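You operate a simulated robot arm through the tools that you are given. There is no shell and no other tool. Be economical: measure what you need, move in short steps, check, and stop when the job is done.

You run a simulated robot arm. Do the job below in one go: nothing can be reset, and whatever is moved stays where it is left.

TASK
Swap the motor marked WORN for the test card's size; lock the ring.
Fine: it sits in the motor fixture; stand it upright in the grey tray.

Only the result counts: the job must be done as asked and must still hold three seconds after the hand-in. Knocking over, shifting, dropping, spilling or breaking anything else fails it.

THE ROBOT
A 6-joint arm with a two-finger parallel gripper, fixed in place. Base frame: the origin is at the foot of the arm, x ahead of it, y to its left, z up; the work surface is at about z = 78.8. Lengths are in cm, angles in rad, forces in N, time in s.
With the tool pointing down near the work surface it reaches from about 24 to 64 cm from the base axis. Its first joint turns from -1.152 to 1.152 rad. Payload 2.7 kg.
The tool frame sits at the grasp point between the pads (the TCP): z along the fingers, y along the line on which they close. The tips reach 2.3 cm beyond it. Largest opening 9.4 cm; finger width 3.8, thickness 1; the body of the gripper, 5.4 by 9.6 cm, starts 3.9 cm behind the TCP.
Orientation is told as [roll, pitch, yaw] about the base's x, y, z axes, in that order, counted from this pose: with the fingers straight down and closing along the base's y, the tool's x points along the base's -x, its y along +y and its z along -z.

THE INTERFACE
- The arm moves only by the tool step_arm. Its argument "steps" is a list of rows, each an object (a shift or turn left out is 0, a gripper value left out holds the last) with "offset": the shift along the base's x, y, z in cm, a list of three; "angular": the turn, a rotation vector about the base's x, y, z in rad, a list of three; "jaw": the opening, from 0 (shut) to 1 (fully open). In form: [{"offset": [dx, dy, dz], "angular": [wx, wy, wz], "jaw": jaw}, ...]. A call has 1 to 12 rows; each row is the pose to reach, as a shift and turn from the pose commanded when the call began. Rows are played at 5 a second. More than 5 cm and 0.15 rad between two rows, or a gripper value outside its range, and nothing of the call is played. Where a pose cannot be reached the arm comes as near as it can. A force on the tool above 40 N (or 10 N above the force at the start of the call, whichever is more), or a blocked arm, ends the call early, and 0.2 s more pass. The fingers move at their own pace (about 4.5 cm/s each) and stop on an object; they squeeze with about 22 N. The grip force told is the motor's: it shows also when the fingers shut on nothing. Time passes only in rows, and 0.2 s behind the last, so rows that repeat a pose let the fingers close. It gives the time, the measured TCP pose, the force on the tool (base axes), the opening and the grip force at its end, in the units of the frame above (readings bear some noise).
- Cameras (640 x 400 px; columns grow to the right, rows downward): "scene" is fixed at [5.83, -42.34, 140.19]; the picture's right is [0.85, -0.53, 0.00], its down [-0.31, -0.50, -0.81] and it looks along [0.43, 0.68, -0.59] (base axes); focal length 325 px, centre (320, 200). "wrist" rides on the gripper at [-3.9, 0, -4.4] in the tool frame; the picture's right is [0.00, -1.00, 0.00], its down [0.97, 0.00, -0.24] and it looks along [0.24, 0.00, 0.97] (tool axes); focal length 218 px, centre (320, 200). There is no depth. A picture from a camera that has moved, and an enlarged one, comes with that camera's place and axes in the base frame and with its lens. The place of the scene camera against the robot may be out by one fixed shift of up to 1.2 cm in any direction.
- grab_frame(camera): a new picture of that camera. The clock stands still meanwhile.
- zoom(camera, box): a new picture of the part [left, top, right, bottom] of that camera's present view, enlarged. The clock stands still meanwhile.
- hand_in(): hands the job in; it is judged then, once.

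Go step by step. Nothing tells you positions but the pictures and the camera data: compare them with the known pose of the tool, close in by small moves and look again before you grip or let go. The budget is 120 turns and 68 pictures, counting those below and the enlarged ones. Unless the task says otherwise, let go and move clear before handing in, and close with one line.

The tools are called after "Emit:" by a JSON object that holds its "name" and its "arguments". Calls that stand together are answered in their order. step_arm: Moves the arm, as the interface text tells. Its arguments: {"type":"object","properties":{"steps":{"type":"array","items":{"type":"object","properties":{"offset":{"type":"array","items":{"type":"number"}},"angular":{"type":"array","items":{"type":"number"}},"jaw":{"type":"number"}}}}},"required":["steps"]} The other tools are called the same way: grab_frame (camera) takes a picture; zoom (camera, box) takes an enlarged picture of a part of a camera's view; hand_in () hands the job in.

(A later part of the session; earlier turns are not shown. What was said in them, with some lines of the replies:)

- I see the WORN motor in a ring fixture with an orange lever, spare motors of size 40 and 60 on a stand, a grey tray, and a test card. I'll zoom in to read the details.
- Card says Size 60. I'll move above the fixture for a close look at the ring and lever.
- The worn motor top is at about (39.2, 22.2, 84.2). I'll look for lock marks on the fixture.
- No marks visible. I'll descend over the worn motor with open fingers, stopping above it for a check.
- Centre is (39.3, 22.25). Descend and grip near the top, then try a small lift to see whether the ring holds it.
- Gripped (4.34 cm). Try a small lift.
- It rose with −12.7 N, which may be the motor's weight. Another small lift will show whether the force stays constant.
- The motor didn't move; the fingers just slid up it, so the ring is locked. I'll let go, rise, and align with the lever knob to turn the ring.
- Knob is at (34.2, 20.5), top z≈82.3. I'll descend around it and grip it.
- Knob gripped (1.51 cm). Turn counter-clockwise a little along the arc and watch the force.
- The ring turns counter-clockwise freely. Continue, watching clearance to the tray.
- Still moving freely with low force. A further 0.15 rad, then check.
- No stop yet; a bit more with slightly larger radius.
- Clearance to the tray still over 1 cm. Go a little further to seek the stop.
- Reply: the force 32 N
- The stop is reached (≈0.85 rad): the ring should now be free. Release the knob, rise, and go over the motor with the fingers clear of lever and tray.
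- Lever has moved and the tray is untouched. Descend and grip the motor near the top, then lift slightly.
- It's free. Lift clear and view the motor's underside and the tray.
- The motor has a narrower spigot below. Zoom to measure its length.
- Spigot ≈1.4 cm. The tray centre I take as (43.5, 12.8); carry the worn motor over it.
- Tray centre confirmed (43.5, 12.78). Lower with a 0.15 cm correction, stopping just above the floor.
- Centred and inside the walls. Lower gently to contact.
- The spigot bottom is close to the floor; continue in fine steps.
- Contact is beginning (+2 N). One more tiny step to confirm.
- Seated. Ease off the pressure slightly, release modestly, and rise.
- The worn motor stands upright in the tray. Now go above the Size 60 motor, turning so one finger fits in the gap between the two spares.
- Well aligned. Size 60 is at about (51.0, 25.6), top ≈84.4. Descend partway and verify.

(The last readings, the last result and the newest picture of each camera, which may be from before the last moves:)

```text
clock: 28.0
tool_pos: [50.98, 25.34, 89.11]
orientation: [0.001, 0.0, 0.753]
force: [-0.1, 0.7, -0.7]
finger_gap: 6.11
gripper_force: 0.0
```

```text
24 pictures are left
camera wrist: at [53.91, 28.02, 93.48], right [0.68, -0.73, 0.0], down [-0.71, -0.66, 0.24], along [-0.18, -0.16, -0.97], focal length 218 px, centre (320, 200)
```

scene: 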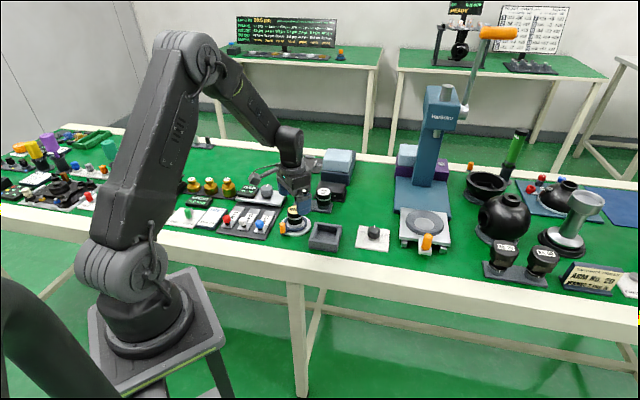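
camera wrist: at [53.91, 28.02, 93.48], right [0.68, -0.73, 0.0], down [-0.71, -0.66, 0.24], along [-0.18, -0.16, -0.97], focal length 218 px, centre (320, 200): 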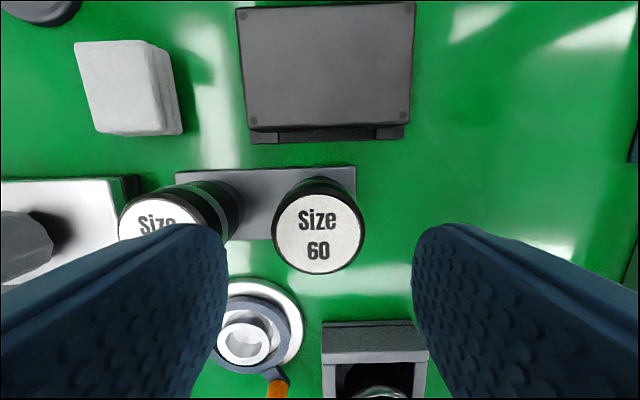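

Centred laterally. Descend, grip, and lift a little.

Emit:
{"name": "step_arm", "arguments": {"steps": [{"offset": [0.12, 0.1, -2.5]}, {"offset": [0.12, 0.1, -4.5]}, {"offset": [0.12, 0.1, -4.5], "jaw": 0.0}, {"offset": [0.12, 0.1, -4.5], "jaw": 0.0}, {"offset": [0.12, 0.1, -4.5], "jaw": 0.0}, {"offset": [0.12, 0.1, -4.2], "jaw": 0.0}, {"offset": [0.12, 0.1, -3.7], "jaw": 0.0}]}}

Emit:
{"name": "zoom", "arguments": {"camera": "scene", "box": [280, 165, 360, 245]}}

```text
clock: 29.6
tool_pos: [51.22, 25.58, 85.61]
orientation: [0.0, -0.001, 0.752]
force: [0.0, 0.6, -0.8]
finger_gap: 4.32
gripper_force: 22.2
```

```text
5.00 times, centred on (320, 205) of scene
camera zoom: at [5.83, -42.34, 140.19], right [0.85, -0.53, 0.0], down [-0.31, -0.5, -0.81], along [0.43, 0.68, -0.59], focal length 1624 px, centre (320, 175)
```

zoom: 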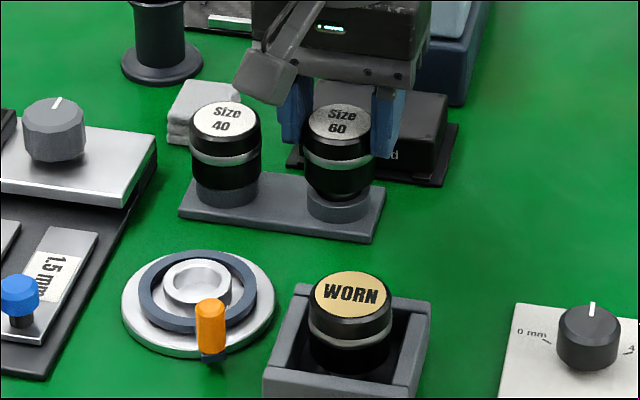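

Lifting clean. Raise and carry to above the fixture.

Emit:
{"name": "step_arm", "arguments": {"steps": [{"offset": [0, 0, 3]}, {"offset": [0, 0, 6.5]}, {"offset": [-4, -1.1, 6.5]}, {"offset": [-8, -2.2, 6.5]}, {"offset": [-11.85, -3.25, 6.5]}, {"offset": [-11.85, -3.25, 6.5]}]}}

Emit:
{"name": "grab_frame", "arguments": {"camera": "wrist"}}

Emit:
{"name": "zoom", "arguments": {"camera": "scene", "box": [265, 175, 345, 255]}}

```text
clock: 31.0
tool_pos: [39.4, 22.22, 92.21]
orientation: [0.0, -0.001, 0.752]
force: [0.0, 0.0, -2.2]
finger_gap: 4.34
gripper_force: 22.1
```

```text
22 pictures are left
camera wrist: at [42.2, 24.94, 96.56], right [0.68, -0.73, 0.0], down [-0.71, -0.66, 0.24], along [-0.18, -0.16, -0.97], focal length 218 px, centre (320, 200)
```

wrist: 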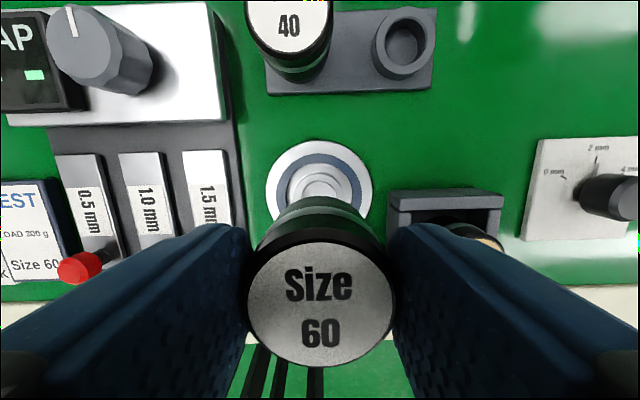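

```text
5.00 times, centred on (305, 215) of scene
camera zoom: at [5.83, -42.34, 140.19], right [0.85, -0.53, 0.0], down [-0.31, -0.5, -0.81], along [0.43, 0.68, -0.59], focal length 1624 px, centre (395, 125)
```

zoom: 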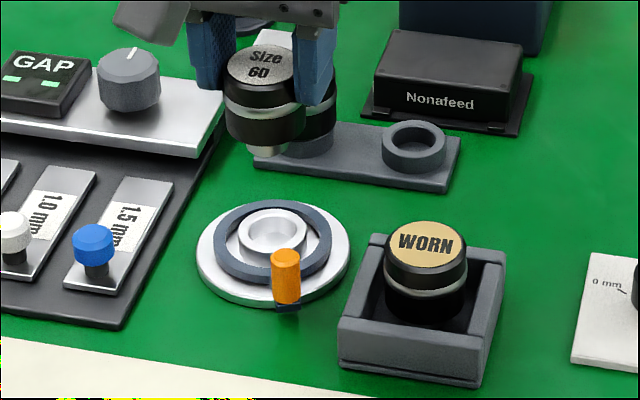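

The Size 60 is over the fixture. Lower to just above the collar and check alignment.

Emit:
{"name": "step_arm", "arguments": {"steps": [{"offset": [0, 0.1, -2.5]}, {"offset": [0, 0.1, -5.0]}, {"offset": [0, 0.1, -5.0]}]}}

Emit:
{"name": "zoom", "arguments": {"camera": "scene", "box": [275, 195, 325, 240]}}

```text
clock: 31.8
tool_pos: [39.47, 22.47, 87.14]
orientation: [0.001, 0.001, 0.752]
force: [0.0, 0.4, -1.6]
finger_gap: 4.32
gripper_force: 22.3
```

```text
8.89 times, centred on (300, 218) of scene
camera zoom: at [5.83, -42.34, 140.19], right [0.85, -0.53, 0.0], down [-0.31, -0.5, -0.81], along [0.43, 0.68, -0.59], focal length 2886 px, centre (498, 44)
```

zoom: 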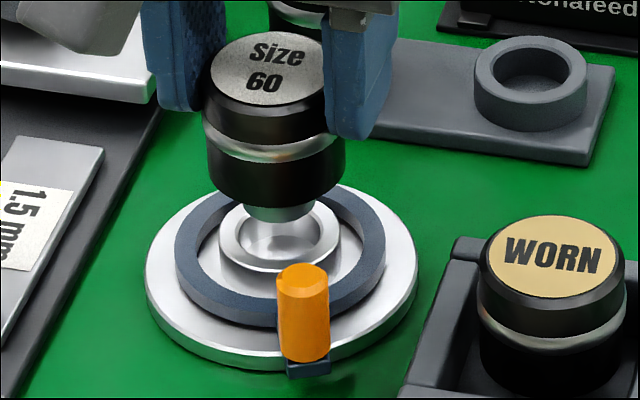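

Laterally aligned with the collar. Lower gently, watching the force.

Emit:
{"name": "step_arm", "arguments": {"steps": [{"offset": [-0.05, -0.05, -0.4]}, {"offset": [-0.05, -0.05, -0.8]}, {"offset": [-0.05, -0.05, -1.1]}, {"offset": [-0.05, -0.05, -1.3]}]}}

Emit:
{"name": "zoom", "arguments": {"camera": "scene", "box": [275, 195, 325, 240]}}

```text
clock: 32.8
tool_pos: [39.32, 22.27, 85.91]
orientation: [-0.002, 0.002, 0.752]
force: [-0.4, -0.1, -2.2]
finger_gap: 4.34
gripper_force: 22.5
```

```text
8.89 times, centred on (300, 218) of scene
camera zoom: at [5.83, -42.34, 140.19], right [0.85, -0.53, 0.0], down [-0.31, -0.5, -0.81], along [0.43, 0.68, -0.59], focal length 2886 px, centre (498, 44)
```

zoom: 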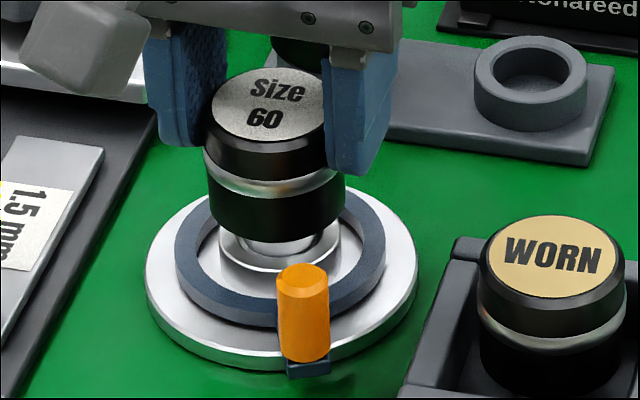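

Spigot is entering the collar with no force. Continue down.

Emit:
{"name": "step_arm", "arguments": {"steps": [{"offset": [0, 0.02, -0.2]}, {"offset": [0, 0.02, -0.4]}, {"offset": [0, 0.02, -0.6]}, {"offset": [0, 0.02, -0.75]}]}}

```text
clock: 33.8
tool_pos: [39.5, 22.28, 85.02]
orientation: [0.001, 0.0, 0.753]
force: [0.6, 0.1, -2.0]
finger_gap: 4.34
gripper_force: 21.7
```

Emit:
{"name": "step_arm", "arguments": {"steps": [{"offset": [0, 0.02, -0.15]}, {"offset": [0, 0.02, -0.3]}, {"offset": [0, 0.02, -0.4]}]}}

Emit:
{"name": "zoom", "arguments": {"camera": "scene", "box": [275, 195, 325, 240]}}

```text
clock: 34.6
tool_pos: [39.44, 22.36, 84.79]
orientation: [-0.001, -0.001, 0.751]
force: [-0.1, 0.4, -1.8]
finger_gap: 4.35
gripper_force: 21.7
```

```text
8.89 times, centred on (300, 218) of scene
camera zoom: at [5.83, -42.34, 140.19], right [0.85, -0.53, 0.0], down [-0.31, -0.5, -0.81], along [0.43, 0.68, -0.59], focal length 2886 px, centre (498, 44)
```

zoom: 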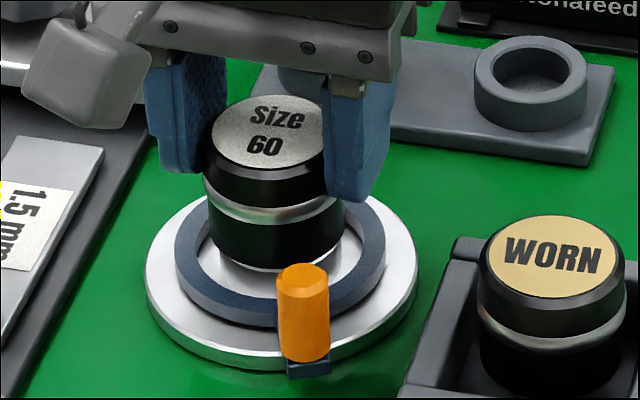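

Emit:
{"name": "step_arm", "arguments": {"steps": [{"offset": [0, 0, -0.08]}, {"offset": [0, 0, -0.16]}, {"offset": [0, 0, -0.22]}, {"offset": [0, 0, -0.22]}]}}

```text
clock: 35.6
tool_pos: [39.41, 22.47, 84.52]
orientation: [0.0, -0.005, 0.753]
force: [-2.7, 2.0, 15.0]
finger_gap: 4.34
gripper_force: 22.0
```

Seated with 15 N. Release, rise, and inspect before moving to the lever.

Emit:
{"name": "step_arm", "arguments": {"steps": [{"offset": [0, 0, 0.1]}, {"offset": [0, 0, 0.1], "jaw": 0.5}, {"offset": [0, 0, 0.1], "jaw": 0.62}, {"offset": [0, 0, 0.1], "jaw": 0.62}, {"offset": [0, 0, 4]}, {"offset": [0, 0, 8.5], "angular": [0, 0, 0.1]}, {"offset": [-1, -2.5, 8.5], "angular": [0, 0, 0.24]}, {"offset": [-1.9, -5.1, 8.5], "angular": [0, 0, 0.38], "jaw": 0.5}, {"offset": [-1.9, -5.1, 8.5], "angular": [0, 0, 0.47]}, {"offset": [-1.9, -5.1, 8.5], "angular": [0, 0, 0.47]}]}}

Emit:
{"name": "grab_frame", "arguments": {"camera": "wrist"}}

Emit:
{"name": "zoom", "arguments": {"camera": "scene", "box": [270, 205, 340, 255]}}

```text
clock: 37.8
tool_pos: [37.39, 17.34, 93.06]
orientation: [-0.001, 0.002, 1.223]
force: [-0.6, 0.5, 0.9]
finger_gap: 4.69
gripper_force: 0.2
```

```text
17 pictures are left
camera wrist: at [38.72, 21.04, 97.45], right [0.94, -0.34, 0.0], down [-0.33, -0.91, 0.24], along [-0.08, -0.23, -0.97], focal length 218 px, centre (320, 200)
```

wrist: 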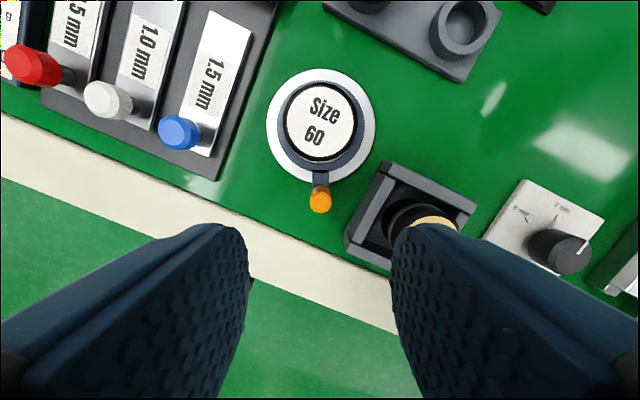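

```text
8.00 times, centred on (305, 230) of scene
camera zoom: at [5.83, -42.34, 140.19], right [0.85, -0.53, 0.0], down [-0.31, -0.5, -0.81], along [0.43, 0.68, -0.59], focal length 2598 px, centre (440, -40)
```

zoom: 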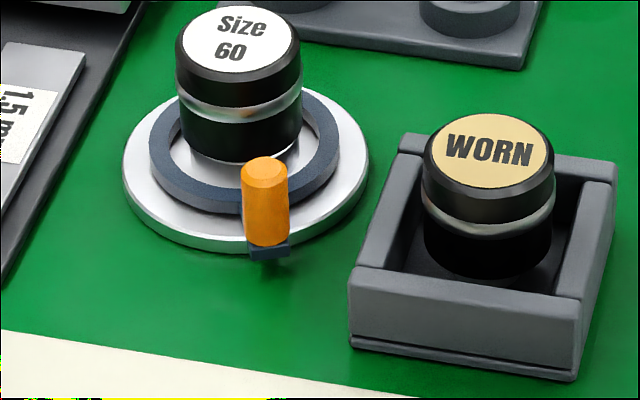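

The Size 60 sits exactly as the old one did. Now grip the lever knob again at about (37.4, 17.05).

Emit:
{"name": "step_arm", "arguments": {"steps": [{"offset": [0, -0.2, -4], "jaw": 0.36}, {"offset": [0, -0.2, -8]}, {"offset": [0, -0.2, -10.1]}, {"offset": [0, -0.2, -10.1], "jaw": 0.0}, {"offset": [0, -0.2, -10.1], "jaw": 0.0}, {"offset": [0, -0.2, -10.1], "jaw": 0.0}]}}

Emit:
{"name": "grab_frame", "arguments": {"camera": "wrist"}}

```text
clock: 39.2
tool_pos: [37.32, 17.2, 82.89]
orientation: [0.001, 0.0, 1.224]
force: [-15.7, 10.9, -2.4]
finger_gap: 1.54
gripper_force: 44.8
```

```text
15 pictures are left
camera wrist: at [38.74, 20.76, 87.29], right [0.94, -0.34, 0.0], down [-0.33, -0.91, 0.24], along [-0.08, -0.23, -0.97], focal length 218 px, centre (320, 200)
```

wrist: 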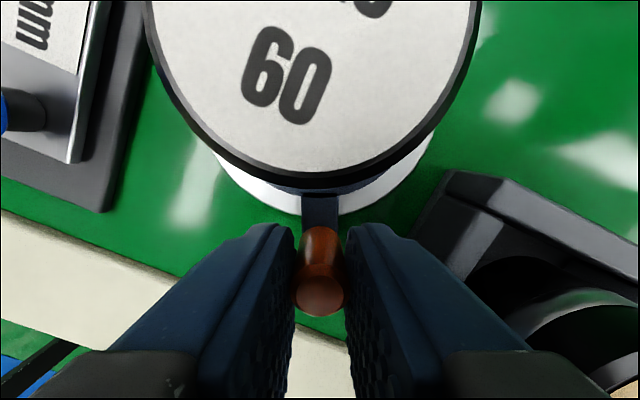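

Gripped. Turn the ring clockwise back along the arc, first half.

Emit:
{"name": "step_arm", "arguments": {"steps": [{"offset": [-0.3, 0.14, 0], "angular": [0, 0, -0.063]}, {"offset": [-0.615, 0.29, 0], "angular": [0, 0, -0.125]}, {"offset": [-0.9, 0.47, 0], "angular": [0, 0, -0.188]}, {"offset": [-1.19, 0.66, 0], "angular": [0, 0, -0.25]}, {"offset": [-1.455, 0.87, 0], "angular": [0, 0, -0.313]}, {"offset": [-1.71, 1.09, 0], "angular": [0, 0, -0.375]}, {"offset": [-1.945, 1.33, 0], "angular": [0, 0, -0.438]}, {"offset": [-2.175, 1.585, 0], "angular": [0, 0, -0.5]}]}}

```text
clock: 41.0
tool_pos: [35.18, 18.57, 82.89]
orientation: [0.0, 0.004, 0.722]
force: [-16.0, -14.3, 20.4]
finger_gap: 1.53
gripper_force: 45.3
```

Moving; slight outward pull, so I add a little radius for the second half.

Emit:
{"name": "step_arm", "arguments": {"steps": [{"offset": [-0.3, 0.19, 0], "angular": [0, 0, -0.063]}, {"offset": [-0.51, 0.46, 0], "angular": [0, 0, -0.125]}, {"offset": [-0.69, 0.75, 0], "angular": [0, 0, -0.188]}, {"offset": [-0.85, 1.06, 0], "angular": [0, 0, -0.25]}, {"offset": [-0.98, 1.38, 0], "angular": [0, 0, -0.312]}, {"offset": [-1.09, 1.7, 0], "angular": [0, 0, -0.374]}]}}

Emit:
{"name": "zoom", "arguments": {"camera": "scene", "box": [260, 185, 340, 255]}}

```text
clock: 42.4
tool_pos: [34.1, 20.36, 82.81]
orientation: [-0.002, 0.003, 0.346]
force: [-17.8, -8.8, 10.8]
finger_gap: 1.52
gripper_force: 44.9
```

```text
5.71 times, centred on (300, 220) of scene
camera zoom: at [5.77, -42.37, 140.19], right [0.85, -0.53, 0.0], down [-0.31, -0.5, -0.81], along [0.43, 0.68, -0.59], focal length 1856 px, centre (434, 86)
```

zoom: 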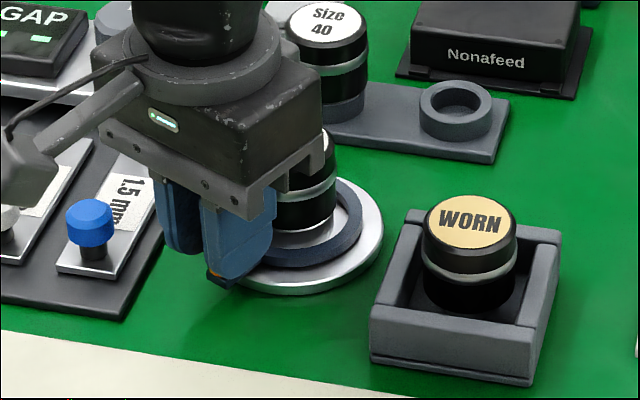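

Nearly back; push a bit further clockwise to feel the stop.

Emit:
{"name": "step_arm", "arguments": {"steps": [{"offset": [-0.12, 0.1, 0], "angular": [0, 0, -0.02]}, {"offset": [-0.15, 0.22, 0], "angular": [0, 0, -0.04]}, {"offset": [-0.15, 0.22, 0], "angular": [0, 0, -0.04]}]}}

```text
clock: 43.2
tool_pos: [34.17, 20.41, 82.91]
orientation: [0.0, -0.001, 0.308]
force: [1.3, -12.2, -5.9]
finger_gap: 1.57
gripper_force: 44.9
```

Emit:
{"name": "step_arm", "arguments": {"steps": [{"offset": [-0.03, 0.1, 0], "angular": [0, 0, 0]}, {"offset": [-0.06, 0.18, 0], "angular": [0, 0, 0]}, {"offset": [-0.06, 0.18, 0], "angular": [0, 0, 0]}]}}

```text
clock: 44.0
tool_pos: [34.04, 20.66, 82.79]
orientation: [-0.002, 0.0, 0.306]
force: [9.9, -35.4, -5.7]
finger_gap: 1.53
gripper_force: 45.2
```

Firm stop reached (≈36 N): ring locked. Relax, release the knob, rise clear, and inspect.

Emit:
{"name": "step_arm", "arguments": {"steps": [{"offset": [0.06, -0.18, 0]}, {"offset": [0.07, -0.22, 0], "jaw": 0.36}, {"offset": [0.07, -0.22, 0]}, {"offset": [0.07, -0.22, 0]}, {"offset": [0.07, -0.22, 4]}, {"offset": [0.07, -0.22, 8.5]}, {"offset": [0.07, -0.22, 11]}, {"offset": [0.07, -0.22, 11]}]}}

Emit:
{"name": "grab_frame", "arguments": {"camera": "wrist"}}

Emit:
{"name": "zoom", "arguments": {"camera": "scene", "box": [260, 185, 340, 255]}}

Emit:
{"name": "grab_frame", "arguments": {"camera": "scene"}}

```text
clock: 45.8
tool_pos: [33.95, 20.47, 93.92]
orientation: [0.002, 0.0, 0.307]
force: [0.8, -0.7, 0.4]
finger_gap: 3.41
gripper_force: 0.1
```

```text
13 pictures are left
camera wrist: at [37.72, 21.73, 98.25], right [0.3, -0.95, 0.0], down [-0.93, -0.29, 0.24], along [-0.23, -0.07, -0.97], focal length 218 px, centre (320, 200)
```

wrist: 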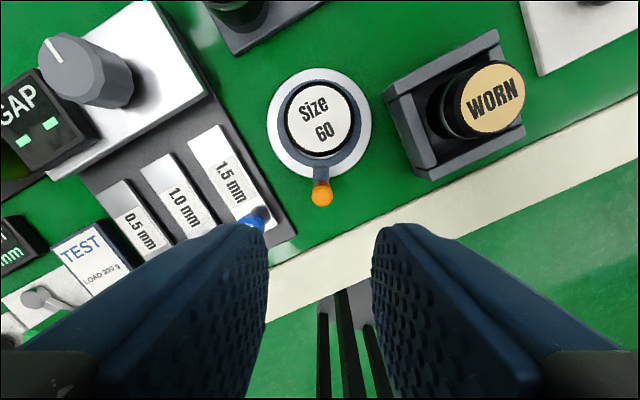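

```text
5.71 times, centred on (300, 220) of scene
camera zoom: at [5.83, -42.34, 140.19], right [0.85, -0.53, 0.0], down [-0.31, -0.5, -0.81], along [0.43, 0.68, -0.59], focal length 1856 px, centre (434, 86)
```

zoom: 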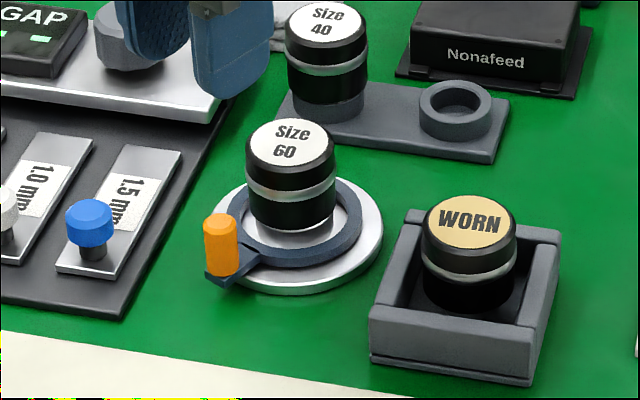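

```text
11 pictures are left
```

scene: 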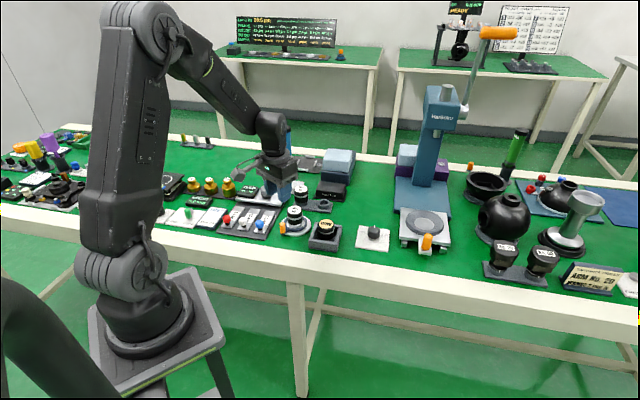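

The picture shows the Size 60 seated in the fixture, the lever back in its original locked place, and the WORN motor upright in the tray. Nothing else has been disturbed and the gripper is clear, so I'm handing in.

Emit:
{"name": "hand_in", "arguments": {}}

```text
The job is handed in.
```

The Size 60 motor is in the fixture with the ring locked, and the WORN motor stands upright in the grey tray.
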